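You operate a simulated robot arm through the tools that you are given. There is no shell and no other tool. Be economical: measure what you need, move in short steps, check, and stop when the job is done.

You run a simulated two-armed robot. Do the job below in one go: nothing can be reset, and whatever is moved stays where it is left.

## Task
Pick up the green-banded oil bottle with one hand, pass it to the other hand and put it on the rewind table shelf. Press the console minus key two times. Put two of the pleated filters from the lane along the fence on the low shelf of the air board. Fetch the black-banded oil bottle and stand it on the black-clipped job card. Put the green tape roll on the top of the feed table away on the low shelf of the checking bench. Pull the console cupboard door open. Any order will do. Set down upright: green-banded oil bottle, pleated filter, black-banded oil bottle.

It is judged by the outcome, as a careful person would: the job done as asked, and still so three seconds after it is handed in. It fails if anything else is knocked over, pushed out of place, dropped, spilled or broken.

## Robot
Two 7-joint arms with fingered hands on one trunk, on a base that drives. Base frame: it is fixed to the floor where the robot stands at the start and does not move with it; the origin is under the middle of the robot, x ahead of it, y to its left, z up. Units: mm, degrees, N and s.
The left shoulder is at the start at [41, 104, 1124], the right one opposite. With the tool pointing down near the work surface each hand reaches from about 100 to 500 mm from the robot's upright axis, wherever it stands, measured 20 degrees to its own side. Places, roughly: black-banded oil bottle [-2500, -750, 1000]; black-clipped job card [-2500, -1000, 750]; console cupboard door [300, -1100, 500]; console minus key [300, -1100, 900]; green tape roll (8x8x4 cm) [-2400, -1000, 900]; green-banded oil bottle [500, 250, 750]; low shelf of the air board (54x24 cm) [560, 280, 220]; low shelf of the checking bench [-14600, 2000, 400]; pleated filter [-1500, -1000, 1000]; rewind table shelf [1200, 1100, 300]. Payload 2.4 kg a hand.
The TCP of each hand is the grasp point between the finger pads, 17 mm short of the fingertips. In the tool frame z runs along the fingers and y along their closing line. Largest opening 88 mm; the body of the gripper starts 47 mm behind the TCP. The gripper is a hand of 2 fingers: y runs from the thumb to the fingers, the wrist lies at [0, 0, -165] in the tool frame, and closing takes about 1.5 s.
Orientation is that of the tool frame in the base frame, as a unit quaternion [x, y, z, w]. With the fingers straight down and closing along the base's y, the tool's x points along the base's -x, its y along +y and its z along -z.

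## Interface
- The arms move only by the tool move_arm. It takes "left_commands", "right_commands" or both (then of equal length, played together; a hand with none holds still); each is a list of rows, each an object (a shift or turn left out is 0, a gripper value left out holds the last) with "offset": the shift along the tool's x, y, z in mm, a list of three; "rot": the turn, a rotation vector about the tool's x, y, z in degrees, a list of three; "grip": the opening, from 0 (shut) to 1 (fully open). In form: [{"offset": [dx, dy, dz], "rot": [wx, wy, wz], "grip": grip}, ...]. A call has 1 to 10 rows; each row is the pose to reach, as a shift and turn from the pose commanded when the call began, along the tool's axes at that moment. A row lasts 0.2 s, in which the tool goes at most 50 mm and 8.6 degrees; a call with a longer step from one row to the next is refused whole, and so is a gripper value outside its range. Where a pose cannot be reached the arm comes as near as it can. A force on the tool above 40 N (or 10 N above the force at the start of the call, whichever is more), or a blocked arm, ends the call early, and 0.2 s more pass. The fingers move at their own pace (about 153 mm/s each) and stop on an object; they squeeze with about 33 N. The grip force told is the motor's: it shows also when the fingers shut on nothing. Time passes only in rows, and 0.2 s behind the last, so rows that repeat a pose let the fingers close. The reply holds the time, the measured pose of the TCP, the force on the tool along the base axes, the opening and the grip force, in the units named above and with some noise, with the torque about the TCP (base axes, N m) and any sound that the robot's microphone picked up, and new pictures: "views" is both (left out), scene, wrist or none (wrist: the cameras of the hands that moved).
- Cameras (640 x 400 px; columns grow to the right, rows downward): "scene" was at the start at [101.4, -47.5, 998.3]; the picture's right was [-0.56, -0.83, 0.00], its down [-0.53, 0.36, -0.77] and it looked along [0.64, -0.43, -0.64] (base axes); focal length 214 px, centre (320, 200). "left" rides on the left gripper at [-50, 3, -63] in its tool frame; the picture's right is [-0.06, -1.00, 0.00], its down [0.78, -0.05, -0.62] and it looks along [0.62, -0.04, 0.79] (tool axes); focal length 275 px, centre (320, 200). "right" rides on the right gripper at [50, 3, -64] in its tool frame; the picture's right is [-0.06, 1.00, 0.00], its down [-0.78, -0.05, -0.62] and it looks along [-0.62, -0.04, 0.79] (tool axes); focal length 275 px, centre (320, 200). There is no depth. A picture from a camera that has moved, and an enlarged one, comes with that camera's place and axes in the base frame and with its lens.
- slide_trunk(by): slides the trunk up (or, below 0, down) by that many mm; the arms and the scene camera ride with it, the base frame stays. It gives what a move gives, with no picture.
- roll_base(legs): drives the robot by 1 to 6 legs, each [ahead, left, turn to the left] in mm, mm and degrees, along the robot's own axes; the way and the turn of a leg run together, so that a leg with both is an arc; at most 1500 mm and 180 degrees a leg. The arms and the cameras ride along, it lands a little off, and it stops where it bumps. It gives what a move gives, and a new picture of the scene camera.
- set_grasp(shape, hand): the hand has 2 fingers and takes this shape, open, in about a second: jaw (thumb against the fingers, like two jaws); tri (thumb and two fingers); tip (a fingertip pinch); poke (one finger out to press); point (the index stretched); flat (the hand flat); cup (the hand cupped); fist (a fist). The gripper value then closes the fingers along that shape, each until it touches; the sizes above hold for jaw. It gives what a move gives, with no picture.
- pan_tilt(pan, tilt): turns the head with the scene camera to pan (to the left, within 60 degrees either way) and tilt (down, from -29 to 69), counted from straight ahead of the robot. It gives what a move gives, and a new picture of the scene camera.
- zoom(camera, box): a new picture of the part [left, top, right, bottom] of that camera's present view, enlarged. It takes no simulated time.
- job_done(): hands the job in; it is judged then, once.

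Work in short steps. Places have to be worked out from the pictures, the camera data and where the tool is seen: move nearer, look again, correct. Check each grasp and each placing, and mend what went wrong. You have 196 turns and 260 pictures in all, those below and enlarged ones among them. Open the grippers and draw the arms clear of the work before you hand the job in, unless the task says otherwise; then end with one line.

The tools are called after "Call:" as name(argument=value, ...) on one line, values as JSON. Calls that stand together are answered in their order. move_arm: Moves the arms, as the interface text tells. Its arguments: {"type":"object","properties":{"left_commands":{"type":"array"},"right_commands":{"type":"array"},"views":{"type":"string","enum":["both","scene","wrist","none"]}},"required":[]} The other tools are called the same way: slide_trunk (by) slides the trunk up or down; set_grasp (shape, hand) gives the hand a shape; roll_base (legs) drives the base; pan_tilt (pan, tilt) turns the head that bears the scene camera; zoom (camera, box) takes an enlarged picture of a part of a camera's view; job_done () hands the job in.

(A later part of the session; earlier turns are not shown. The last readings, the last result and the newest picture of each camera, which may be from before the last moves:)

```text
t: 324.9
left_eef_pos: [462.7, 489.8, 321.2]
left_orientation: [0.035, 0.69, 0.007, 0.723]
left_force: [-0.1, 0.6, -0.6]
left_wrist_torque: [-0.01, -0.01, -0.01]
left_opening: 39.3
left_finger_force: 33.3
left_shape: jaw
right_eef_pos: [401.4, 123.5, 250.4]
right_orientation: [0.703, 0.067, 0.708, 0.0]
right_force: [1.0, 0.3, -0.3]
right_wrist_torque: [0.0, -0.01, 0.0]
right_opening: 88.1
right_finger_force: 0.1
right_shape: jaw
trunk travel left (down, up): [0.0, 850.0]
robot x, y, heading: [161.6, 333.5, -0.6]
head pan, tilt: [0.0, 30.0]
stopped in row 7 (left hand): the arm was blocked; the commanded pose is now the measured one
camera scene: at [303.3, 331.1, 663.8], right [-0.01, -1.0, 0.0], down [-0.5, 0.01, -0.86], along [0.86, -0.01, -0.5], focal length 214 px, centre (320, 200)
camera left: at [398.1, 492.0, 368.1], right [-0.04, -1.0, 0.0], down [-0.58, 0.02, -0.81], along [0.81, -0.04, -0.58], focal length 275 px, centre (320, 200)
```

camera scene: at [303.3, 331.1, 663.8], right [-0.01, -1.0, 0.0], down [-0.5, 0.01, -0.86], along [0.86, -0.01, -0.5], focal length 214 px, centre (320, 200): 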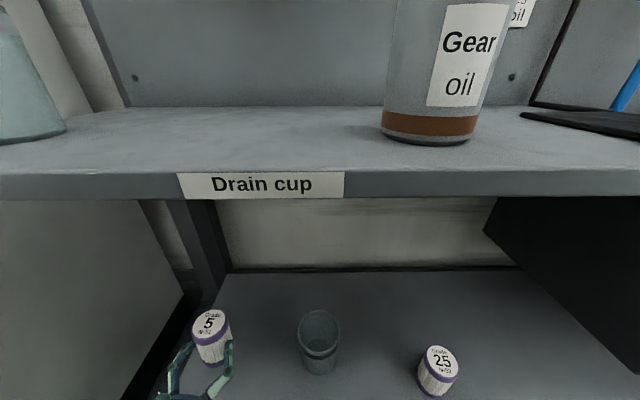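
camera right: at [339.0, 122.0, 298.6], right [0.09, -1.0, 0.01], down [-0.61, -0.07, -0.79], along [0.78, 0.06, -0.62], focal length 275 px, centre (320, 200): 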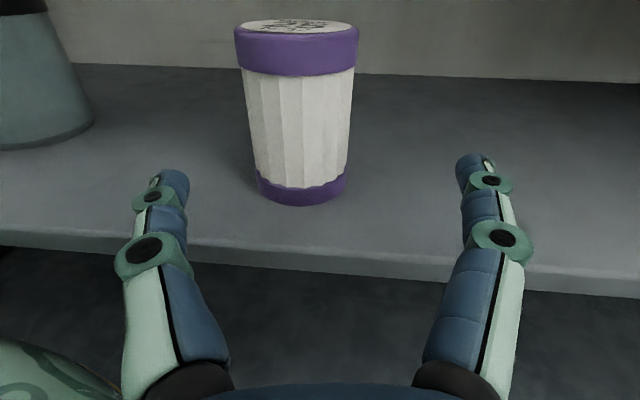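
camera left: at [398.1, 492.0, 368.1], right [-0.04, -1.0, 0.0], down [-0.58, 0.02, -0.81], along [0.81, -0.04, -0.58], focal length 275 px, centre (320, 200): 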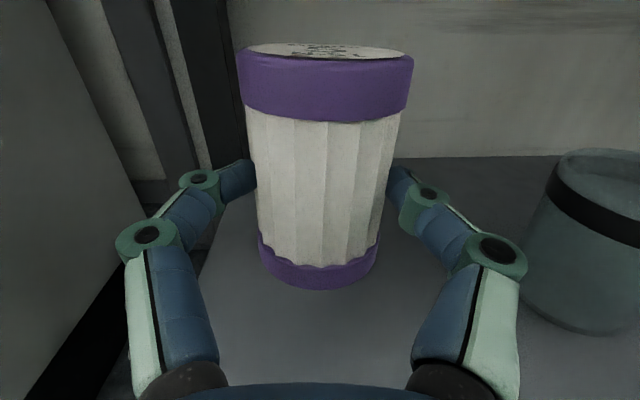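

The arm folds against itself that close. I move the base back 80 mm and reach the left hand forward by the same amount, correcting a small pitch.

Call:
roll_base(legs=[[-80, 0, 0]])

Call:
move_arm(left_commands=[{"offset": [0, -10, 40], "rot": [0, 1.4, 0]}, {"offset": [0, -20, 80], "rot": [0, 2.7, 0]}, {"offset": [20, -25, 85], "rot": [0, 2.7, 0]}, {"offset": [40, -25, 85], "rot": [0, 2.7, 0]}])

```text
t: 325.9
left_eef_pos: [383.6, 489.5, 319.5]
left_orientation: [0.036, 0.69, 0.007, 0.722]
left_force: [-0.3, -0.4, -0.4]
left_wrist_torque: [0.02, 0.03, 0.02]
left_opening: 39.4
left_finger_force: 33.0
left_shape: jaw
right_eef_pos: [320.4, 124.5, 249.5]
right_orientation: [0.704, 0.066, 0.708, -0.003]
right_force: [1.0, -0.5, -0.1]
right_wrist_torque: [-0.02, 0.02, 0.0]
right_opening: 88.1
right_finger_force: 0.1
right_shape: jaw
trunk travel left (down, up): [0.0, 850.0]
robot x, y, heading: [82.9, 335.8, -0.9]
head pan, tilt: [0.0, 30.0]
camera scene: at [224.9, 331.2, 663.9], right [-0.01, -1.0, 0.0], down [-0.5, 0.01, -0.86], along [0.86, -0.01, -0.5], focal length 214 px, centre (320, 200)
```

scene: 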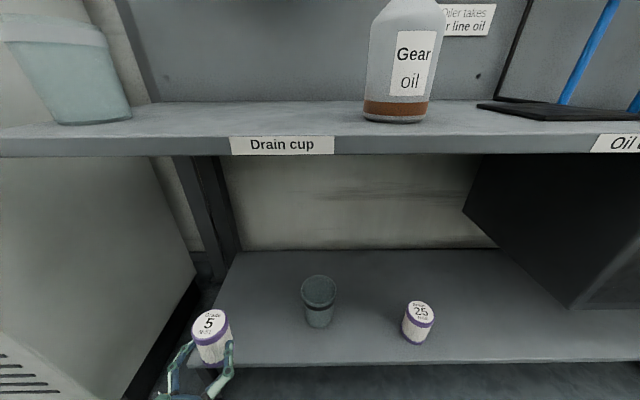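

```text
t: 326.9
left_eef_pos: [467.1, 465.5, 282.0]
left_orientation: [0.035, 0.706, 0.007, 0.707]
left_force: [-0.1, 0.3, -0.3]
left_wrist_torque: [-0.02, 0.0, -0.01]
left_opening: 39.3
left_finger_force: 32.7
left_shape: jaw
right_eef_pos: [321.1, 124.5, 250.6]
right_orientation: [0.702, 0.067, 0.709, -0.002]
right_force: [-0.2, 0.8, -0.9]
right_wrist_torque: [0.0, 0.0, 0.0]
right_opening: 87.9
right_finger_force: 0.0
right_shape: jaw
trunk travel left (down, up): [0.0, 850.0]
robot x, y, heading: [83.4, 334.3, -0.8]
head pan, tilt: [0.0, 30.0]
camera scene: at [223.8, 331.8, 664.8], right [-0.01, -1.0, 0.0], down [-0.5, 0.01, -0.87], along [0.86, -0.01, -0.5], focal length 214 px, centre (320, 200)
camera left: at [405.3, 467.3, 331.9], right [-0.04, -1.0, 0.0], down [-0.62, 0.02, -0.79], along [0.78, -0.03, -0.62], focal length 275 px, centre (320, 200)
```

scene: 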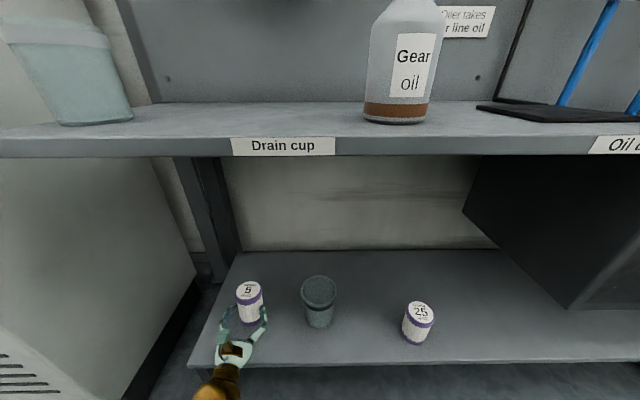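
left: 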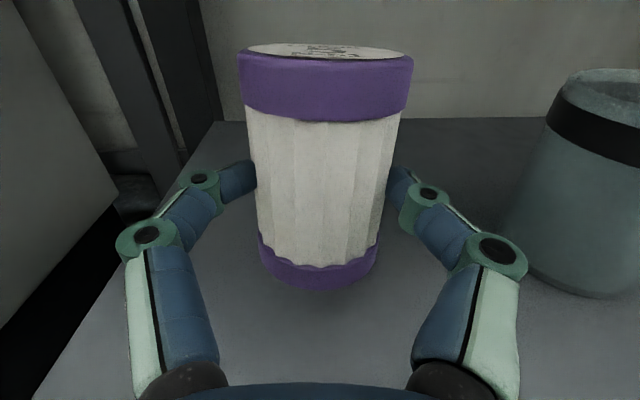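

Good. Lower in small steps to contact (expected near z≈250).

Call:
move_arm(left_commands=[{"offset": [8, 0, 8]}, {"offset": [16, 0, 10]}, {"offset": [24, 0, 10]}], views="none")

Call:
move_arm(left_commands=[{"offset": [4, 0, 0]}, {"offset": [8, 0, 0]}], views="none")

```text
t: 327.7
left_eef_pos: [479.3, 466.8, 259.9]
left_orientation: [0.035, 0.706, 0.008, 0.707]
left_force: [-0.6, -0.5, -0.9]
left_wrist_torque: [0.03, 0.05, 0.02]
left_opening: 39.2
left_finger_force: 33.0
left_shape: jaw
right_eef_pos: [321.3, 124.3, 251.5]
right_orientation: [0.703, 0.066, 0.708, -0.001]
right_force: [0.1, -0.1, -1.2]
right_wrist_torque: [0.0, -0.01, -0.01]
right_opening: 88.0
right_finger_force: 0.1
right_shape: jaw
trunk travel left (down, up): [0.0, 850.0]
robot x, y, heading: [84.3, 335.4, -0.8]
head pan, tilt: [0.0, 30.0]
```

```text
t: 328.3
left_eef_pos: [478.7, 465.1, 255.5]
left_orientation: [0.035, 0.706, 0.007, 0.707]
left_force: [-0.9, 0.3, -0.8]
left_wrist_torque: [-0.03, 0.02, -0.02]
left_opening: 39.3
left_finger_force: 33.0
left_shape: jaw
left hand out of reach, approached as far as the arm can: row 2
right_eef_pos: [319.3, 123.1, 250.4]
right_orientation: [0.703, 0.066, 0.708, -0.002]
right_force: [0.1, 0.4, 0.0]
right_wrist_torque: [-0.01, -0.01, -0.01]
right_opening: 87.9
right_finger_force: 0.1
right_shape: jaw
trunk travel left (down, up): [0.0, 850.0]
robot x, y, heading: [83.8, 333.6, -0.6]
head pan, tilt: [0.0, 30.0]
```

Again at the stretch limit; base 30 mm forward, hand back 30 mm, then lower further.

Call:
roll_base(legs=[[30, 0, 0]])

Call:
move_arm(left_commands=[{"offset": [0, -8, -28]}, {"offset": [4, -8, -28]}, {"offset": [8, -8, -28]}, {"offset": [12, -8, -28]}], views="wrist")

```text
t: 329.1
left_eef_pos: [508.9, 464.7, 255.1]
left_orientation: [0.035, 0.706, 0.007, 0.707]
left_force: [-0.8, 0.6, -1.3]
left_wrist_torque: [-0.01, -0.01, -0.01]
left_opening: 39.2
left_finger_force: 33.5
left_shape: jaw
right_eef_pos: [351.5, 123.8, 250.7]
right_orientation: [0.703, 0.066, 0.708, -0.001]
right_force: [0.5, 0.1, 0.4]
right_wrist_torque: [0.01, 0.0, -0.02]
right_opening: 87.7
right_finger_force: 0.0
right_shape: jaw
trunk travel left (down, up): [0.0, 850.0]
robot x, y, heading: [112.3, 335.6, -0.3]
head pan, tilt: [0.0, 30.0]
camera scene: at [253.8, 331.7, 664.7], right [-0.01, -1.0, 0.0], down [-0.5, 0.01, -0.87], along [0.87, -0.01, -0.5], focal length 214 px, centre (320, 200)
```

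scene: 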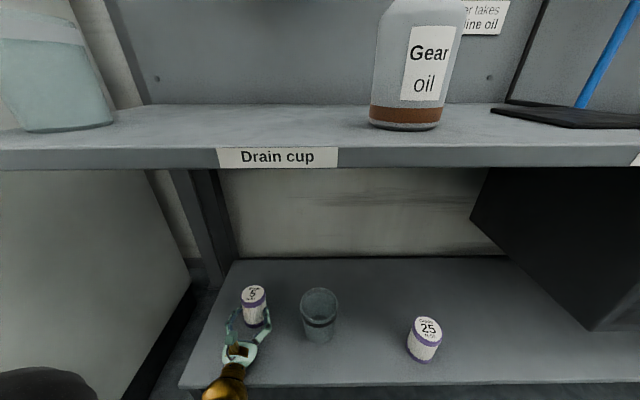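

```text
t: 330.1
left_eef_pos: [481.8, 458.8, 250.7]
left_orientation: [0.035, 0.706, 0.007, 0.707]
left_force: [0.5, 0.1, -0.2]
left_wrist_torque: [-0.01, -0.02, 0.03]
left_opening: 38.9
left_finger_force: 32.6
left_shape: jaw
left hand out of reach, approached as far as the arm can: row 3, 4
right_eef_pos: [352.3, 124.0, 252.2]
right_orientation: [0.703, 0.069, 0.708, 0.001]
right_force: [-0.9, 0.7, 0.4]
right_wrist_torque: [0.03, -0.02, 0.01]
right_opening: 88.1
right_finger_force: 0.1
right_shape: jaw
trunk travel left (down, up): [0.0, 850.0]
robot x, y, heading: [113.7, 332.8, -0.6]
head pan, tilt: [0.0, 30.0]
camera left: at [419.0, 459.7, 300.8], right [-0.04, -1.0, 0.0], down [-0.62, 0.02, -0.79], along [0.79, -0.03, -0.62], focal length 275 px, centre (320, 200)
```

left: 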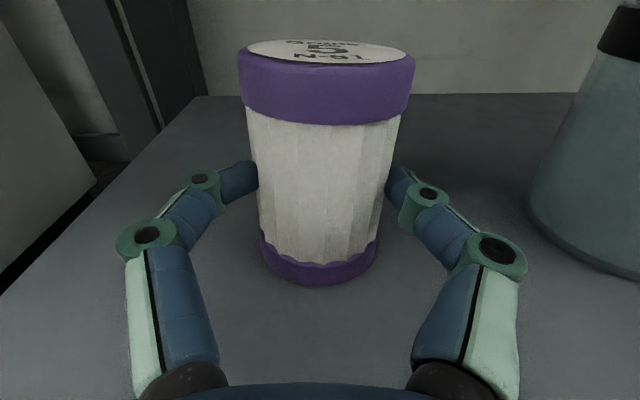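

Nearly there; one more step closer: base 25 mm forward, hand back 25 mm and down.

Call:
roll_base(legs=[[27, 0, 0]])

Call:
move_arm(left_commands=[{"offset": [0, -3, -27]}, {"offset": [3, -3, -27]}, {"offset": [5, -3, -27]}, {"offset": [7, -3, -27]}], views="none")

```text
t: 331.0
left_eef_pos: [508.6, 456.5, 251.6]
left_orientation: [0.035, 0.706, 0.007, 0.707]
left_force: [-0.4, 0.3, -0.6]
left_wrist_torque: [0.01, 0.03, -0.01]
left_opening: 38.8
left_finger_force: 32.8
left_shape: jaw
right_eef_pos: [378.3, 122.4, 251.0]
right_orientation: [0.703, 0.07, 0.708, 0.0]
right_force: [-1.3, 1.0, -0.2]
right_wrist_torque: [-0.02, -0.03, 0.01]
right_opening: 87.9
right_finger_force: 0.1
right_shape: jaw
trunk travel left (down, up): [0.0, 850.0]
robot x, y, heading: [143.0, 334.8, -0.6]
head pan, tilt: [0.0, 30.0]
camera scene: at [280.9, 332.5, 664.7], right [-0.01, -1.0, 0.0], down [-0.5, 0.01, -0.86], along [0.86, -0.01, -0.5], focal length 214 px, centre (320, 200)
```

scene: 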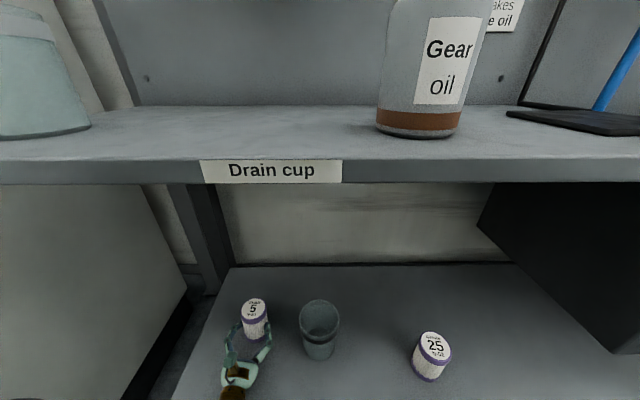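

```text
t: 332.2
left_eef_pos: [502.2, 495.0, 248.9]
left_orientation: [0.049, 0.691, 0.036, 0.72]
left_force: [-0.7, 0.5, 3.1]
left_wrist_torque: [-0.05, -0.05, 0.01]
left_opening: 38.5
left_finger_force: 33.1
left_shape: jaw
right_eef_pos: [377.9, 119.6, 249.3]
right_orientation: [0.705, 0.073, 0.706, 0.002]
right_force: [-0.7, -0.1, 0.7]
right_wrist_torque: [-0.01, 0.0, 0.02]
right_opening: 88.2
right_finger_force: 0.1
right_shape: jaw
trunk travel left (down, up): [0.0, 850.0]
robot x, y, heading: [142.8, 332.3, -0.6]
head pan, tilt: [0.0, 30.0]
stopped in row 4 (left hand): the arm was blocked; the commanded pose is now the measured one
```

The arm bulged aside against its limit; force suggests light contact. I look at the filter's attitude.

Call:
zoom(camera="left", box=[0, 0, 640, 400])

Call:
zoom(camera="scene", box=[180, 260, 350, 400])

```text
1.00 times, centred on (320, 200) of left (not enlarged: the box is as wide or as high as the picture)
camera zoom: at [438.0, 492.9, 297.4], right [-0.02, -1.0, -0.06], down [-0.59, 0.06, -0.81], along [0.81, 0.02, -0.59], focal length 275 px, centre (320, 200)
```

zoom: 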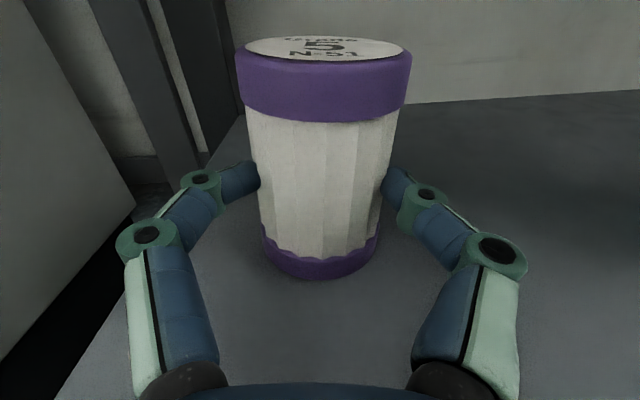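

```text
2.86 times, centred on (265, 330) of scene
camera zoom: at [282.0, 334.7, 662.6], right [-0.01, -1.0, 0.0], down [-0.5, 0.0, -0.86], along [0.86, -0.01, -0.5], focal length 613 px, centre (477, -171)
```

zoom: 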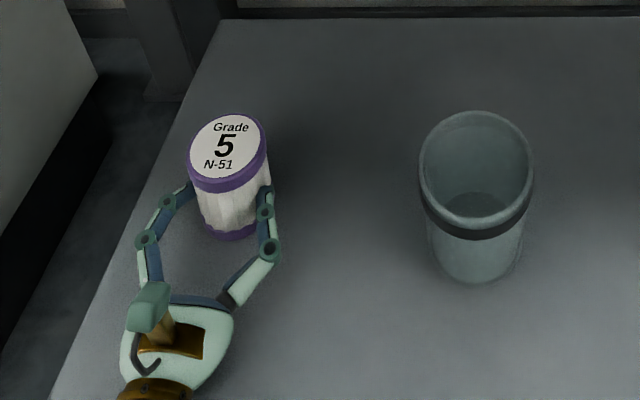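

I'll go back to the clean pose: raise a few mm, base back 30 mm, re-level the hand, and then set it down.

Call:
slide_trunk(by=10)

Call:
roll_base(legs=[[-45, 0, 0]])

Call:
move_arm(left_commands=[{"offset": [-5, -10, 10], "rot": [0, 1.2, -2.8]}, {"offset": [-5, -30, 15], "rot": [0, 2.4, -5.4]}, {"offset": [0, -38, 15], "rot": [0, 2.4, -5.4]}, {"offset": [5, -38, 15], "rot": [0, 2.4, -5.4]}], views="wrist")

```text
t: 332.8
left_eef_pos: [509.1, 492.7, 262.9]
left_orientation: [0.048, 0.691, 0.035, 0.721]
left_force: [0.2, -0.6, -1.1]
left_wrist_torque: [0.0, 0.01, 0.02]
left_opening: 38.2
left_finger_force: 33.1
left_shape: jaw
right_eef_pos: [379.6, 119.9, 260.0]
right_orientation: [0.706, 0.074, 0.705, 0.002]
right_force: [0.6, 0.1, -0.3]
right_wrist_torque: [0.02, 0.01, 0.01]
right_opening: 88.0
right_finger_force: 0.1
right_shape: jaw
trunk travel left (down, up): [-10.0, 840.0]
robot x, y, heading: [140.9, 333.6, -0.7]
head pan, tilt: [0.0, 30.0]
```

```text
t: 333.7
left_eef_pos: [460.5, 493.9, 262.7]
left_orientation: [0.051, 0.69, 0.034, 0.721]
left_force: [-0.3, 0.8, -1.2]
left_wrist_torque: [0.0, -0.01, 0.02]
left_opening: 38.3
left_finger_force: 32.7
left_shape: jaw
right_eef_pos: [332.1, 120.7, 260.8]
right_orientation: [0.705, 0.072, 0.705, 0.002]
right_force: [-0.3, 0.9, -0.3]
right_wrist_torque: [-0.02, 0.01, 0.0]
right_opening: 88.1
right_finger_force: 0.1
right_shape: jaw
trunk travel left (down, up): [-10.0, 840.0]
robot x, y, heading: [98.3, 330.7, -0.8]
head pan, tilt: [0.0, 30.0]
camera scene: at [237.9, 335.0, 673.2], right [-0.01, -1.0, 0.0], down [-0.51, 0.0, -0.86], along [0.86, -0.01, -0.51], focal length 214 px, centre (320, 200)
```

scene: 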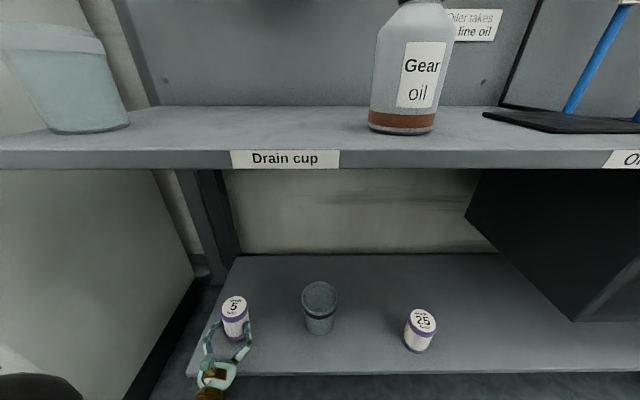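

```text
t: 334.7
left_eef_pos: [476.2, 458.8, 265.3]
left_orientation: [0.017, 0.703, 0.003, 0.711]
left_force: [0.4, 0.4, -0.1]
left_wrist_torque: [0.02, 0.0, 0.04]
left_opening: 37.9
left_finger_force: 33.3
left_shape: jaw
left hand out of reach, approached as far as the arm can: row 3, 4
right_eef_pos: [332.0, 120.3, 263.0]
right_orientation: [0.702, 0.072, 0.708, 0.003]
right_force: [0.4, 0.8, -0.2]
right_wrist_torque: [-0.04, 0.02, -0.01]
right_opening: 88.2
right_finger_force: 0.0
right_shape: jaw
trunk travel left (down, up): [-10.0, 840.0]
robot x, y, heading: [96.3, 331.3, -0.8]
head pan, tilt: [0.0, 30.0]
camera left: at [413.8, 460.7, 315.3], right [-0.02, -1.0, 0.03], down [-0.61, -0.02, -0.79], along [0.79, -0.04, -0.61], focal length 275 px, centre (320, 200)
```

left: 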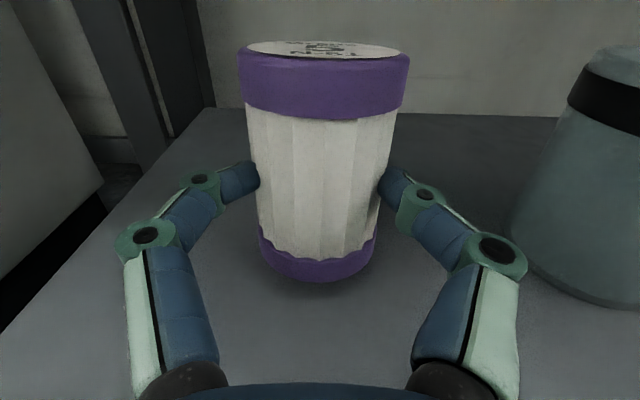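

Level again. Base 24 mm forward with the hand pulled back equally, then trunk down to the bottom.

Call:
roll_base(legs=[[24, 0, 0]])

Call:
move_arm(left_commands=[{"offset": [0, 0, -12]}, {"offset": [3, 0, -22]}, {"offset": [6, 0, -22]}], views="none")

Call:
slide_trunk(by=-10)

```text
t: 335.5
left_eef_pos: [500.1, 458.3, 266.5]
left_orientation: [0.016, 0.704, 0.002, 0.71]
left_force: [0.2, -0.8, -1.6]
left_wrist_torque: [-0.03, 0.01, 0.01]
left_opening: 37.8
left_finger_force: 33.4
left_shape: jaw
right_eef_pos: [354.5, 121.0, 262.4]
right_orientation: [0.703, 0.074, 0.708, 0.001]
right_force: [0.0, 0.4, 0.1]
right_wrist_torque: [-0.01, -0.02, 0.02]
right_opening: 88.0
right_finger_force: 0.0
right_shape: jaw
trunk travel left (down, up): [-10.0, 840.0]
robot x, y, heading: [122.3, 333.3, -0.8]
head pan, tilt: [0.0, 30.0]
camera scene: at [257.6, 334.5, 674.3], right [-0.01, -1.0, 0.0], down [-0.5, 0.0, -0.87], along [0.87, -0.01, -0.5], focal length 214 px, centre (320, 200)
```

scene: 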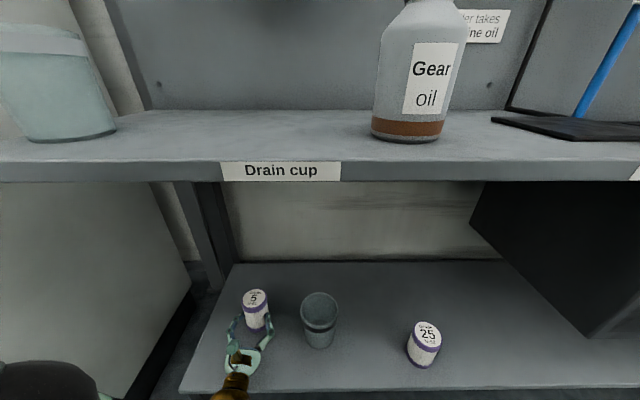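

```text
t: 336.5
left_eef_pos: [487.1, 494.3, 260.3]
left_orientation: [0.034, 0.698, 0.027, 0.715]
left_force: [0.0, 0.3, -0.1]
left_wrist_torque: [0.03, 0.01, 0.0]
left_opening: 37.6
left_finger_force: 33.3
left_shape: jaw
right_eef_pos: [355.8, 118.1, 260.6]
right_orientation: [0.703, 0.075, 0.707, 0.004]
right_force: [-0.7, -0.3, 0.5]
right_wrist_torque: [0.0, 0.02, 0.01]
right_opening: 88.0
right_finger_force: 0.0
right_shape: jaw
trunk travel left (down, up): [-10.0, 840.0]
robot x, y, heading: [117.6, 335.9, -0.7]
head pan, tilt: [0.0, 30.0]
stopped in row 3 (left hand): the arm was blocked; the commanded pose is now the measured one
```

```text
t: 337.1
left_eef_pos: [483.4, 489.1, 247.6]
left_orientation: [0.033, 0.701, 0.025, 0.712]
left_force: [1.7, -0.3, 5.1]
left_wrist_torque: [-0.12, -0.09, 0.04]
left_opening: 37.5
left_finger_force: 32.8
left_shape: jaw
right_eef_pos: [354.8, 118.0, 250.9]
right_orientation: [0.703, 0.075, 0.707, 0.004]
right_force: [-0.8, -0.2, -0.3]
right_wrist_torque: [0.01, 0.02, -0.04]
right_opening: 88.0
right_finger_force: 0.1
right_shape: jaw
trunk travel left (down, up): [0.0, 850.0]
robot x, y, heading: [117.5, 330.3, -0.7]
head pan, tilt: [0.0, 30.0]
```

Light contact (5 N), about 3° off level – it will settle flat. Release, wait, and withdraw straight back.

Call:
move_arm(left_commands=[{"grip": 0.6}, {"grip": 1}, {"grip": 1}, {"grip": 1}, {"grip": 1}, {"offset": [0, 0, -20]}, {"offset": [0, 0, -50]}, {"offset": [0, 0, -80]}])

```text
t: 338.9
left_eef_pos: [416.5, 497.9, 250.8]
left_orientation: [0.033, 0.694, 0.03, 0.719]
left_force: [-0.2, 0.7, 0.2]
left_wrist_torque: [0.02, 0.01, -0.03]
left_opening: 87.9
left_finger_force: 0.0
left_shape: jaw
right_eef_pos: [357.2, 118.3, 251.7]
right_orientation: [0.705, 0.075, 0.706, 0.005]
right_force: [0.1, 0.3, -0.8]
right_wrist_torque: [0.01, -0.02, -0.01]
right_opening: 88.2
right_finger_force: 0.1
right_shape: jaw
trunk travel left (down, up): [0.0, 850.0]
robot x, y, heading: [118.7, 335.6, -0.6]
head pan, tilt: [0.0, 30.0]
camera scene: at [261.8, 335.7, 664.2], right [-0.01, -1.0, 0.0], down [-0.51, 0.0, -0.86], along [0.86, -0.01, -0.51], focal length 214 px, centre (320, 200)
camera left: at [352.8, 495.2, 299.3], right [0.0, -1.0, -0.03], down [-0.59, 0.03, -0.81], along [0.81, 0.01, -0.59], focal length 275 px, centre (320, 200)
```

scene: 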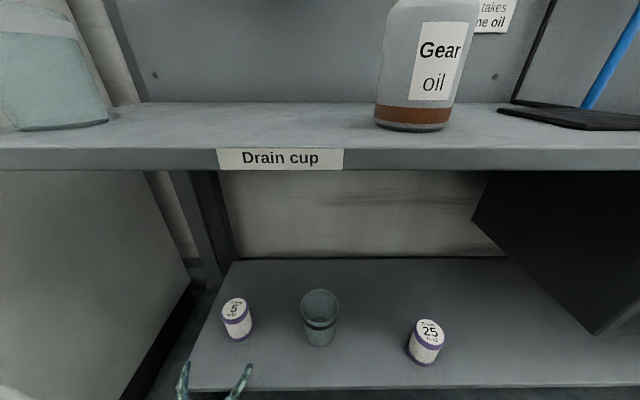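
left: 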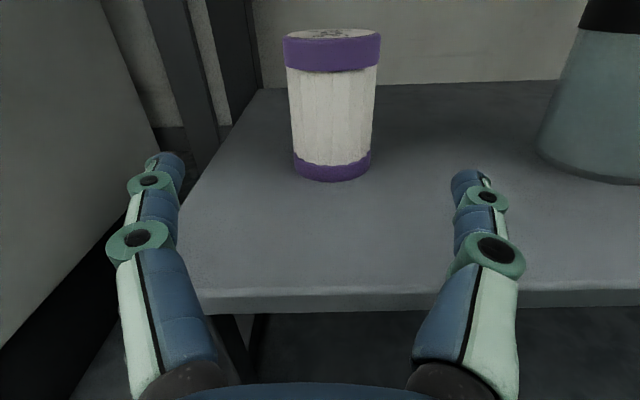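

Both filters stand upright on the low shelf. I back out, raise the trunk and drive back to the south side of the feed table.

Call:
roll_base(legs=[[-850, 0, 0]])

Call:
slide_trunk(by=400)

Call:
slide_trunk(by=200)

Call:
roll_base(legs=[[0, 0, 91], [-1500, 0, 0], [-600, 0, 0], [0, 1430, 0]])

```text
t: 343.4
left_eef_pos: [-442.0, 506.5, 251.2]
left_orientation: [0.033, 0.695, 0.032, 0.718]
left_force: [-0.3, -0.1, 0.7]
left_wrist_torque: [-0.01, 0.0, -0.01]
left_opening: 87.9
left_finger_force: 0.1
left_shape: jaw
right_eef_pos: [-498.4, 127.8, 252.2]
right_orientation: [0.705, 0.076, 0.705, 0.003]
right_force: [0.2, -0.2, 0.1]
right_wrist_torque: [0.02, 0.01, 0.02]
right_opening: 88.1
right_finger_force: 0.2
right_shape: jaw
trunk travel left (down, up): [0.0, 850.0]
robot x, y, heading: [-738.8, 339.5, -0.4]
head pan, tilt: [0.0, 30.0]
camera scene: at [-595.0, 344.1, 663.7], right [-0.01, -1.0, 0.0], down [-0.51, 0.0, -0.86], along [0.86, -0.01, -0.51], focal length 214 px, centre (320, 200)
```

scene: 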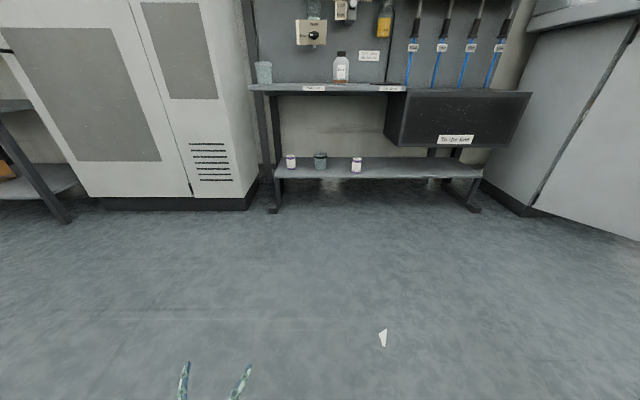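

```text
t: 347.2
left_eef_pos: [-405.6, 506.6, 696.1]
left_orientation: [0.031, 0.636, 0.036, 0.77]
left_force: [0.0, 0.1, 0.2]
left_wrist_torque: [0.02, -0.02, 0.03]
left_opening: 88.2
left_finger_force: 0.1
left_shape: jaw
right_eef_pos: [-500.7, 127.8, 653.0]
right_orientation: [0.702, 0.074, 0.708, 0.001]
right_force: [1.0, 0.0, -0.2]
right_wrist_torque: [-0.02, 0.03, -0.04]
right_opening: 88.0
right_finger_force: 0.1
right_shape: jaw
trunk travel left (down, up): [-400.0, 450.0]
robot x, y, heading: [-738.4, 342.0, -0.4]
head pan, tilt: [0.0, 30.0]
```

```text
t: 349.4
left_eef_pos: [-396.4, 505.0, 909.5]
left_orientation: [0.03, 0.62, 0.036, 0.783]
left_force: [0.1, -0.2, 0.0]
left_wrist_torque: [0.03, 0.03, 0.01]
left_opening: 87.9
left_finger_force: 0.0
left_shape: jaw
right_eef_pos: [-496.1, 127.4, 858.8]
right_orientation: [0.695, 0.075, 0.715, 0.003]
right_force: [0.0, 0.4, -0.3]
right_wrist_torque: [-0.03, -0.01, -0.02]
right_opening: 88.0
right_finger_force: 0.1
right_shape: jaw
trunk travel left (down, up): [-600.0, 250.0]
robot x, y, heading: [-736.3, 342.5, -0.4]
head pan, tilt: [0.0, 30.0]
```

```text
t: 370.1
left_eef_pos: [-2195.7, -1440.3, 910.1]
left_orientation: [-0.43, 0.448, 0.595, 0.511]
left_force: [0.5, -0.7, -0.1]
left_wrist_torque: [0.01, 0.03, 0.01]
left_opening: 88.2
left_finger_force: 0.0
left_shape: jaw
right_eef_pos: [-1810.1, -1516.0, 859.0]
right_orientation: [0.422, 0.558, 0.492, -0.518]
right_force: [-0.7, -0.4, -0.1]
right_wrist_torque: [-0.01, 0.0, 0.01]
right_opening: 87.9
right_finger_force: 0.0
right_shape: jaw
trunk travel left (down, up): [-600.0, 250.0]
robot x, y, heading: [-2014.1, -1770.2, 92.9]
head pan, tilt: [0.0, 30.0]
camera scene: at [-2018.0, -1653.6, 1260.3], right [1.0, 0.05, 0.0], down [0.03, -0.5, -0.87], along [-0.05, 0.86, -0.5], focal length 214 px, centre (320, 200)
```

scene: 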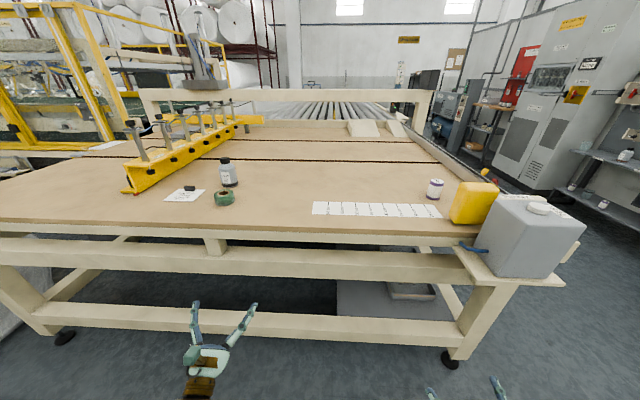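

I rotate the left hand back to pointing down (for gripping the tape roll by its rim).

Call:
move_arm(left_commands=[{"rot": [0, 8.5, 0]}, {"rot": [0, 17, 0]}, {"rot": [0, 25.5, 0]}, {"rot": [0, 34, 0]}, {"rot": [0, 42.5, 0]}, {"rot": [0, 51, 0]}, {"rot": [0, 59.5, 0]}, {"rot": [0, 68, 0]}, {"rot": [0, 76.5, 0]}, {"rot": [0, 85, 0]}], views="none")

Call:
move_arm(left_commands=[{"rot": [0, 8.5, 0]}, {"rot": [0, 17, 0]}], views="none")

Call:
roll_base(legs=[[0, 200, -2.9]])

```text
t: 372.3
left_eef_pos: [-2194.7, -1441.1, 909.7]
left_orientation: [0.719, -0.675, -0.148, -0.073]
left_force: [0.0, -0.4, 0.1]
left_wrist_torque: [-0.02, -0.03, -0.02]
left_opening: 87.9
left_finger_force: 0.1
left_shape: jaw
right_eef_pos: [-1810.4, -1517.0, 858.2]
right_orientation: [0.421, 0.558, 0.491, -0.519]
right_force: [-0.1, 0.8, 0.6]
right_wrist_torque: [0.01, -0.04, 0.01]
right_opening: 87.9
right_finger_force: 0.0
right_shape: jaw
trunk travel left (down, up): [-600.0, 250.0]
robot x, y, heading: [-2012.9, -1769.6, 93.1]
head pan, tilt: [0.0, 30.0]
```

```text
t: 372.9
left_eef_pos: [-2175.0, -1488.0, 913.6]
left_orientation: [0.736, -0.675, -0.046, 0.022]
left_force: [-0.7, 0.3, 0.0]
left_wrist_torque: [0.01, 0.01, 0.0]
left_opening: 87.7
left_finger_force: 0.0
left_shape: jaw
left hand out of reach, approached as far as the arm can: row 2
right_eef_pos: [-1810.4, -1516.5, 859.7]
right_orientation: [0.422, 0.558, 0.493, -0.518]
right_force: [-0.5, 0.3, -0.4]
right_wrist_torque: [0.02, 0.03, -0.01]
right_opening: 88.3
right_finger_force: 0.0
right_shape: jaw
trunk travel left (down, up): [-600.0, 250.0]
robot x, y, heading: [-2012.8, -1766.5, 93.1]
head pan, tilt: [0.0, 30.0]
```

```text
t: 374.5
left_eef_pos: [-2370.2, -1485.8, 914.5]
left_orientation: [0.718, -0.694, -0.046, 0.019]
left_force: [0.3, 0.2, 0.9]
left_wrist_torque: [0.0, -0.02, 0.02]
left_opening: 88.2
left_finger_force: 0.0
left_shape: jaw
right_eef_pos: [-2006.9, -1533.1, 860.2]
right_orientation: [0.435, 0.548, 0.503, -0.507]
right_force: [-0.3, -0.3, 0.3]
right_wrist_torque: [-0.03, 0.0, 0.0]
right_opening: 88.1
right_finger_force: 0.1
right_shape: jaw
trunk travel left (down, up): [-600.0, 250.0]
robot x, y, heading: [-2218.1, -1777.1, 90.1]
head pan, tilt: [0.0, 30.0]
camera scene: at [-2221.2, -1659.3, 1260.3], right [1.0, 0.0, 0.0], down [0.0, -0.5, -0.87], along [0.0, 0.87, -0.5], focal length 214 px, centre (320, 200)
```

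scene: 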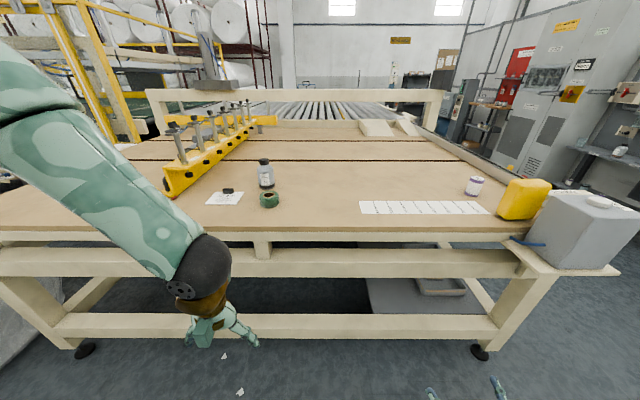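

I raise both hands relative to the trunk while moving the left one forward, then lower the trunk to a good working height.

Call:
move_arm(left_commands=[{"offset": [-20, 0, -40]}, {"offset": [-40, 0, -80]}, {"offset": [-60, 0, -120]}, {"offset": [-80, 0, -160]}, {"offset": [-100, 0, -200]}, {"offset": [-120, 0, -240]}], right_commands=[{"offset": [45, 0, 0]}, {"offset": [90, 0, 0]}, {"offset": [135, 0, 0]}, {"offset": [180, 0, 0]}, {"offset": [225, 0, 0]}, {"offset": [260, 0, 0]}], views="none")

Call:
slide_trunk(by=-230)

Call:
pan_tilt(pan=0, tilt=30)

```text
t: 375.9
left_eef_pos: [-2337.6, -1485.5, 1084.2]
left_orientation: [0.719, -0.693, -0.048, 0.019]
left_force: [0.3, 0.2, 0.3]
left_wrist_torque: [0.0, -0.02, -0.01]
left_opening: 87.9
left_finger_force: 0.0
left_shape: jaw
left hand out of reach, approached as far as the arm can: row 1, 2, 3, 4, 5, 6
right_eef_pos: [-2039.6, -1542.3, 1116.1]
right_orientation: [0.435, 0.548, 0.504, -0.507]
right_force: [-0.1, 0.7, -0.2]
right_wrist_torque: [0.0, 0.03, 0.01]
right_opening: 88.1
right_finger_force: 0.1
right_shape: jaw
trunk travel left (down, up): [-600.0, 250.0]
robot x, y, heading: [-2216.6, -1776.8, 90.4]
head pan, tilt: [0.0, 30.0]
```

```text
t: 378.3
left_eef_pos: [-2332.9, -1482.3, 846.6]
left_orientation: [0.719, -0.694, -0.048, 0.02]
left_force: [-0.4, -0.4, 0.2]
left_wrist_torque: [0.0, 0.01, 0.02]
left_opening: 87.7
left_finger_force: 0.1
left_shape: jaw
right_eef_pos: [-2035.3, -1542.4, 886.9]
right_orientation: [0.435, 0.548, 0.505, -0.507]
right_force: [-0.1, -0.6, -0.9]
right_wrist_torque: [0.0, 0.01, 0.02]
right_opening: 87.9
right_finger_force: 0.1
right_shape: jaw
trunk travel left (down, up): [-370.0, 480.0]
robot x, y, heading: [-2220.1, -1781.3, 90.1]
head pan, tilt: [0.0, 30.0]
```

```text
t: 378.9
left_eef_pos: [-2334.3, -1482.5, 847.4]
left_orientation: [0.718, -0.694, -0.048, 0.02]
left_force: [0.6, -0.9, -0.6]
left_wrist_torque: [0.04, -0.03, -0.04]
left_opening: 87.9
left_finger_force: 0.0
left_shape: jaw
right_eef_pos: [-2035.0, -1541.3, 887.7]
right_orientation: [0.435, 0.548, 0.504, -0.507]
right_force: [0.4, 0.9, -0.1]
right_wrist_torque: [-0.03, 0.0, 0.03]
right_opening: 88.0
right_finger_force: 0.1
right_shape: jaw
trunk travel left (down, up): [-370.0, 480.0]
robot x, y, heading: [-2220.6, -1778.8, 90.3]
head pan, tilt: [0.0, 30.0]
camera scene: at [-2220.3, -1655.3, 1029.0], right [1.0, 0.0, 0.0], down [0.0, -0.5, -0.87], along [0.0, 0.87, -0.5], focal length 214 px, centre (320, 200)
```

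scene: 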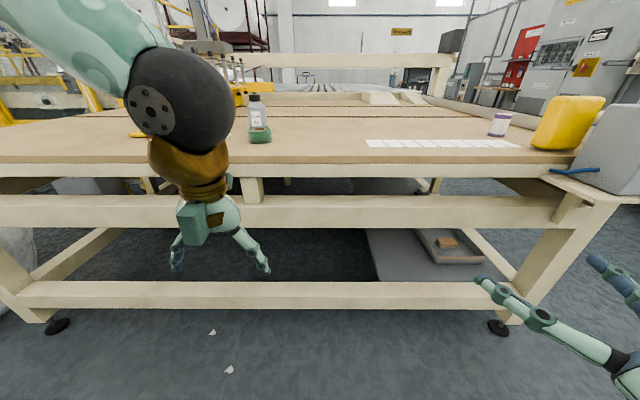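

The left arm is in an awkward configuration; I try moving it outward, forward and up from here.

Call:
move_arm(left_commands=[{"offset": [-20, 20, -30]}, {"offset": [-45, 40, -60]}, {"offset": [-75, 60, -90]}, {"offset": [-110, 80, -110]}, {"offset": [-140, 90, -120]}])

```text
t: 380.1
left_eef_pos: [-2348.5, -1502.5, 914.1]
left_orientation: [0.718, -0.694, -0.047, 0.02]
left_force: [0.3, 0.5, 1.2]
left_wrist_torque: [0.01, 0.0, -0.01]
left_opening: 88.1
left_finger_force: 0.1
left_shape: jaw
left hand out of reach, approached as far as the arm can: row 1, 2, 3, 4, 5
right_eef_pos: [-2034.3, -1540.1, 887.8]
right_orientation: [0.435, 0.547, 0.504, -0.507]
right_force: [-0.5, -0.4, 0.0]
right_wrist_torque: [0.0, 0.02, -0.05]
right_opening: 88.1
right_finger_force: 0.0
right_shape: jaw
trunk travel left (down, up): [-370.0, 480.0]
robot x, y, heading: [-2221.2, -1774.2, 90.1]
head pan, tilt: [0.0, 30.0]
camera scene: at [-2220.3, -1655.5, 1029.1], right [1.0, 0.0, 0.0], down [0.0, -0.5, -0.87], along [0.0, 0.87, -0.5], focal length 214 px, centre (320, 200)
camera left: at [-2346.0, -1456.2, 979.2], right [0.99, 0.1, -0.09], down [0.13, -0.8, 0.58], along [-0.02, -0.59, -0.81], focal length 275 px, centre (320, 200)
```

scene: 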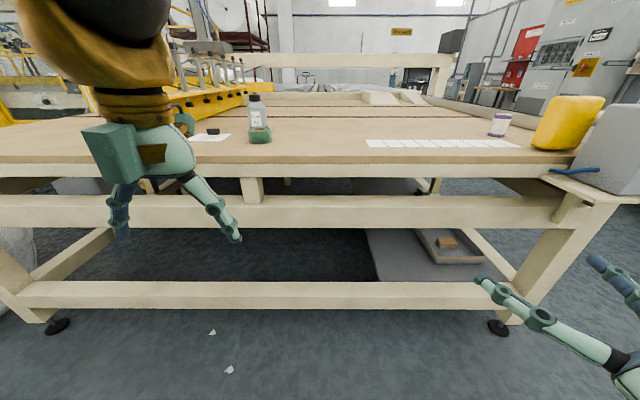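
left: 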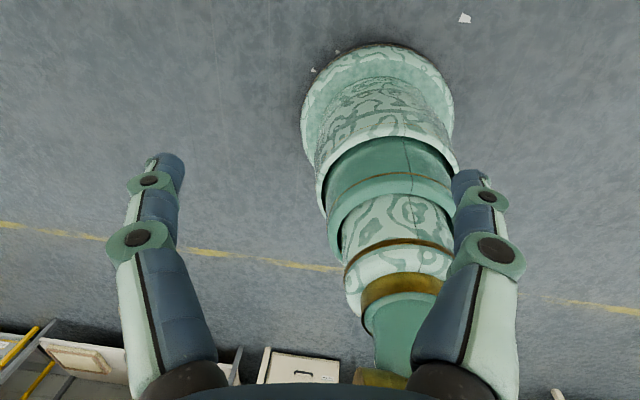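

The wrist is at a joint limit. I tilt it back toward forward a little, move it ahead, then see.

Call:
move_arm(left_commands=[{"rot": [0, -8, 0], "offset": [-10, 0, -10]}, {"rot": [0, -16, 0], "offset": [-30, 10, -20]}, {"rot": [0, -24, 0], "offset": [-60, 20, -30]}, {"rot": [0, -30, 0], "offset": [-100, 30, -40]}, {"rot": [0, -30, 0], "offset": [-140, 40, -50]}, {"rot": [0, -30, 0], "offset": [-180, 40, -60]}], views="none")

```text
t: 381.5
left_eef_pos: [-2374.1, -1347.6, 965.7]
left_orientation: [0.683, -0.674, -0.233, -0.16]
left_force: [-0.8, -0.4, 0.2]
left_wrist_torque: [-0.01, -0.02, 0.01]
left_opening: 88.5
left_finger_force: 0.1
left_shape: jaw
left hand out of reach, approached as far as the arm can: row 5, 6
right_eef_pos: [-2034.1, -1540.2, 888.0]
right_orientation: [0.435, 0.547, 0.504, -0.507]
right_force: [-0.4, -0.2, -0.4]
right_wrist_torque: [0.01, 0.03, -0.01]
right_opening: 87.9
right_finger_force: 0.0
right_shape: jaw
trunk travel left (down, up): [-370.0, 480.0]
robot x, y, heading: [-2222.7, -1777.1, 90.3]
head pan, tilt: [0.0, 30.0]
```

Freed. Now rotate to vertical here at the longer reach, moving slightly outward.

Call:
move_arm(left_commands=[{"rot": [0, 8, 0], "offset": [0, 15, 0]}, {"rot": [0, 16, 0], "offset": [0, 30, 0]}, {"rot": [0, 24, 0], "offset": [0, 45, 0]}, {"rot": [0, 32, 0], "offset": [0, 60, 0]}], views="none")

```text
t: 382.5
left_eef_pos: [-2340.2, -1514.3, 905.2]
left_orientation: [0.719, -0.694, -0.034, 0.034]
left_force: [-0.2, -0.8, 0.1]
left_wrist_torque: [0.02, -0.01, 0.0]
left_opening: 88.0
left_finger_force: 0.0
left_shape: jaw
left hand out of reach, approached as far as the arm can: row 1, 2, 3, 4
right_eef_pos: [-2033.7, -1541.8, 887.6]
right_orientation: [0.435, 0.547, 0.504, -0.507]
right_force: [0.2, 0.0, -0.6]
right_wrist_torque: [-0.02, -0.01, 0.01]
right_opening: 88.1
right_finger_force: 0.1
right_shape: jaw
trunk travel left (down, up): [-370.0, 480.0]
robot x, y, heading: [-2220.1, -1779.9, 90.1]
head pan, tilt: [0.0, 30.0]
```

The elbow has flipped low. I stretch the left arm forward at shoulder height with the hand level, then try to bring the hand down from there.

Call:
move_arm(left_commands=[{"rot": [0, -8.5, 0], "offset": [-20, 10, -20]}, {"rot": [0, -17, 0], "offset": [-45, 20, -40]}, {"rot": [0, -25.5, 0], "offset": [-75, 30, -60]}, {"rot": [0, -34, 0], "offset": [-105, 35, -90]}, {"rot": [0, -42.5, 0], "offset": [-135, 40, -120]}, {"rot": [0, -51, 0], "offset": [-170, 40, -150]}, {"rot": [0, -59.5, 0], "offset": [-205, 40, -180]}, {"rot": [0, -68, 0], "offset": [-240, 40, -210]}, {"rot": [0, -76.5, 0], "offset": [-275, 40, -240]}, {"rot": [0, -85, 0], "offset": [-310, 40, -260]}], views="none")

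Call:
move_arm(left_commands=[{"offset": [0, 0, 40]}, {"offset": [0, 0, 80]}, {"offset": [-20, 0, 115]}, {"offset": [-40, 0, 145]}], views="scene")

```text
t: 384.7
left_eef_pos: [-2372.2, -1202.9, 1165.7]
left_orientation: [-0.507, 0.533, 0.512, 0.445]
left_force: [0.0, -0.8, -0.2]
left_wrist_torque: [0.0, 0.01, 0.0]
left_opening: 88.0
left_finger_force: 0.0
left_shape: jaw
right_eef_pos: [-2035.6, -1540.9, 887.2]
right_orientation: [0.435, 0.547, 0.504, -0.507]
right_force: [0.2, -0.3, -0.1]
right_wrist_torque: [0.02, 0.0, -0.03]
right_opening: 87.9
right_finger_force: 0.0
right_shape: jaw
trunk travel left (down, up): [-370.0, 480.0]
robot x, y, heading: [-2220.5, -1778.8, 90.5]
head pan, tilt: [0.0, 30.0]
```

```text
t: 385.7
left_eef_pos: [-2375.0, -1065.1, 1189.5]
left_orientation: [-0.506, 0.533, 0.511, 0.446]
left_force: [-0.5, -0.1, 0.6]
left_wrist_torque: [0.01, 0.0, -0.01]
left_opening: 87.9
left_finger_force: 0.1
left_shape: jaw
left hand out of reach, approached as far as the arm can: row 4
right_eef_pos: [-2035.9, -1541.3, 887.0]
right_orientation: [0.435, 0.547, 0.504, -0.507]
right_force: [0.1, -0.4, 0.8]
right_wrist_torque: [0.04, 0.01, 0.0]
right_opening: 88.0
right_finger_force: 0.0
right_shape: jaw
trunk travel left (down, up): [-370.0, 480.0]
robot x, y, heading: [-2219.0, -1781.4, 90.2]
head pan, tilt: [0.0, 30.0]
camera scene: at [-2220.4, -1655.4, 1029.1], right [1.0, 0.0, 0.0], down [0.0, -0.5, -0.87], along [0.0, 0.87, -0.5], focal length 214 px, centre (320, 200)
```

scene: 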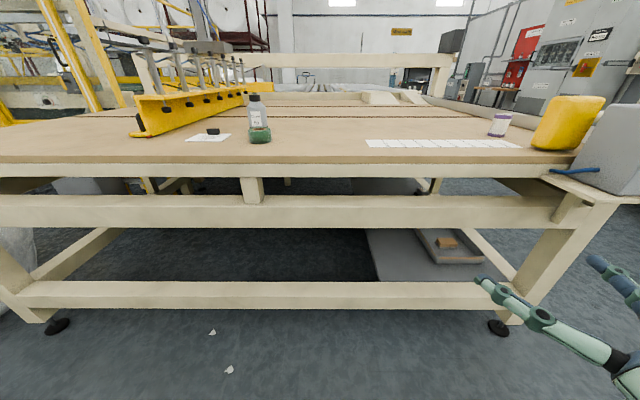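

Arm straight ahead. Now swing the hand downward about the wrist while easing back.

Call:
move_arm(left_commands=[{"rot": [0, 8.5, 0], "offset": [24, 0, -8]}, {"rot": [0, 17, 0], "offset": [48, 0, -18]}, {"rot": [0, 25.5, 0], "offset": [70, 0, -32]}, {"rot": [0, 34, 0], "offset": [90, 0, -50]}, {"rot": [0, 42.5, 0], "offset": [108, 0, -70]}, {"rot": [0, 51, 0], "offset": [124, 0, -92]}, {"rot": [0, 59.5, 0], "offset": [138, 0, -116]}, {"rot": [0, 68, 0], "offset": [148, 0, -140]}, {"rot": [0, 76.5, 0], "offset": [154, 0, -165]}, {"rot": [0, 85, 0], "offset": [158, 0, -190]}], views="scene")

```text
t: 387.9
left_eef_pos: [-2355.7, -1483.5, 950.3]
left_orientation: [0.741, -0.666, -0.09, -0.005]
left_force: [0.4, 0.1, -1.3]
left_wrist_torque: [0.03, 0.02, 0.0]
left_opening: 87.9
left_finger_force: 0.0
left_shape: jaw
left hand out of reach, approached as far as the arm can: row 1, 2, 3, 4, 5, 6, 7, 8, 9, 10
right_eef_pos: [-2035.1, -1543.5, 887.5]
right_orientation: [0.435, 0.547, 0.505, -0.507]
right_force: [0.4, -0.8, 0.5]
right_wrist_torque: [-0.01, -0.04, -0.01]
right_opening: 88.0
right_finger_force: 0.0
right_shape: jaw
trunk travel left (down, up): [-370.0, 480.0]
robot x, y, heading: [-2219.4, -1778.1, 90.2]
head pan, tilt: [0.0, 30.0]
camera scene: at [-2220.5, -1657.4, 1029.5], right [1.0, 0.0, 0.0], down [0.0, -0.5, -0.87], along [0.0, 0.87, -0.5], focal length 214 px, centre (320, 200)
```

scene: 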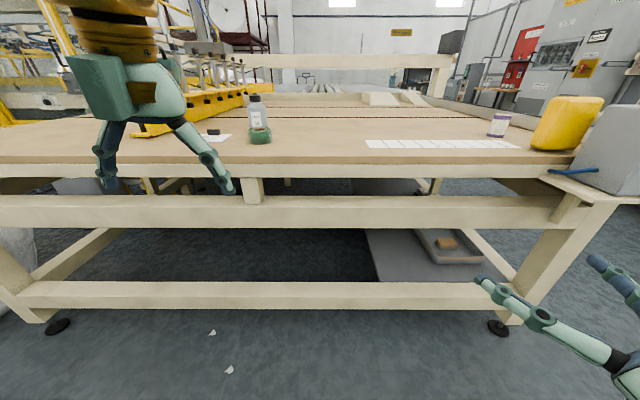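

Still limited. I try swinging the left arm out to the side to re-configure the elbow, then bring the hand down there.

Call:
move_arm(left_commands=[{"rot": [0, -8.5, 0], "offset": [-10, 30, -20]}, {"rot": [0, -17, 0], "offset": [-20, 65, -40]}, {"rot": [0, -25.5, 0], "offset": [-30, 100, -60]}, {"rot": [0, -34, 0], "offset": [-40, 140, -80]}, {"rot": [0, -42.5, 0], "offset": [-50, 180, -100]}, {"rot": [0, -42.5, 0], "offset": [-50, 225, -110]}, {"rot": [0, -42.5, 0], "offset": [-50, 270, -120]}, {"rot": [0, -42.5, 0], "offset": [-50, 315, -120]}, {"rot": [0, -42.5, 0], "offset": [-50, 360, -120]}, {"rot": [0, -42.5, 0], "offset": [-50, 400, -120]}], views="none")

Call:
move_arm(left_commands=[{"rot": [0, 8.5, 0]}, {"rot": [0, 17, 0]}, {"rot": [0, 25.5, 0]}, {"rot": [0, 34, 0]}, {"rot": [0, 42.5, 0]}], views="scene")

```text
t: 390.1
left_eef_pos: [-2424.3, -1399.5, 1059.3]
left_orientation: [0.657, -0.619, -0.353, -0.247]
left_force: [0.8, 0.1, 0.5]
left_wrist_torque: [0.0, 0.01, 0.01]
left_opening: 87.8
left_finger_force: 0.0
left_shape: jaw
left hand out of reach, approached as far as the arm can: row 2, 3, 4, 5, 6, 7, 8, 9, 10
right_eef_pos: [-2034.7, -1541.4, 887.0]
right_orientation: [0.435, 0.548, 0.504, -0.507]
right_force: [0.2, 0.3, -0.7]
right_wrist_torque: [0.0, 0.01, -0.01]
right_opening: 87.8
right_finger_force: 0.1
right_shape: jaw
trunk travel left (down, up): [-370.0, 480.0]
robot x, y, heading: [-2219.7, -1779.8, 90.3]
head pan, tilt: [0.0, 30.0]
```

```text
t: 391.3
left_eef_pos: [-2354.0, -1482.3, 968.8]
left_orientation: [0.743, -0.661, -0.101, -0.014]
left_force: [-0.2, 0.0, -0.4]
left_wrist_torque: [0.0, 0.02, -0.01]
left_opening: 88.0
left_finger_force: 0.1
left_shape: jaw
left hand out of reach, approached as far as the arm can: row 1, 2, 3, 4, 5
right_eef_pos: [-2034.5, -1541.4, 888.3]
right_orientation: [0.435, 0.547, 0.504, -0.507]
right_force: [-1.5, 0.5, -0.2]
right_wrist_torque: [-0.01, 0.0, 0.02]
right_opening: 87.8
right_finger_force: 0.0
right_shape: jaw
trunk travel left (down, up): [-370.0, 480.0]
robot x, y, heading: [-2218.6, -1780.1, 89.9]
head pan, tilt: [0.0, 30.0]
camera scene: at [-2220.4, -1655.4, 1029.1], right [1.0, 0.0, 0.0], down [0.0, -0.5, -0.87], along [0.0, 0.87, -0.5], focal length 214 px, centre (320, 200)
```

scene: 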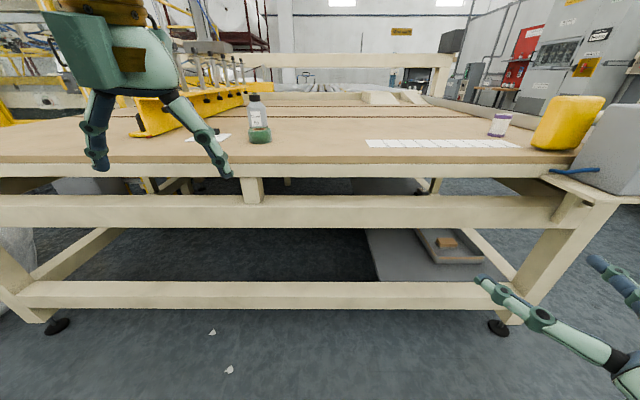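

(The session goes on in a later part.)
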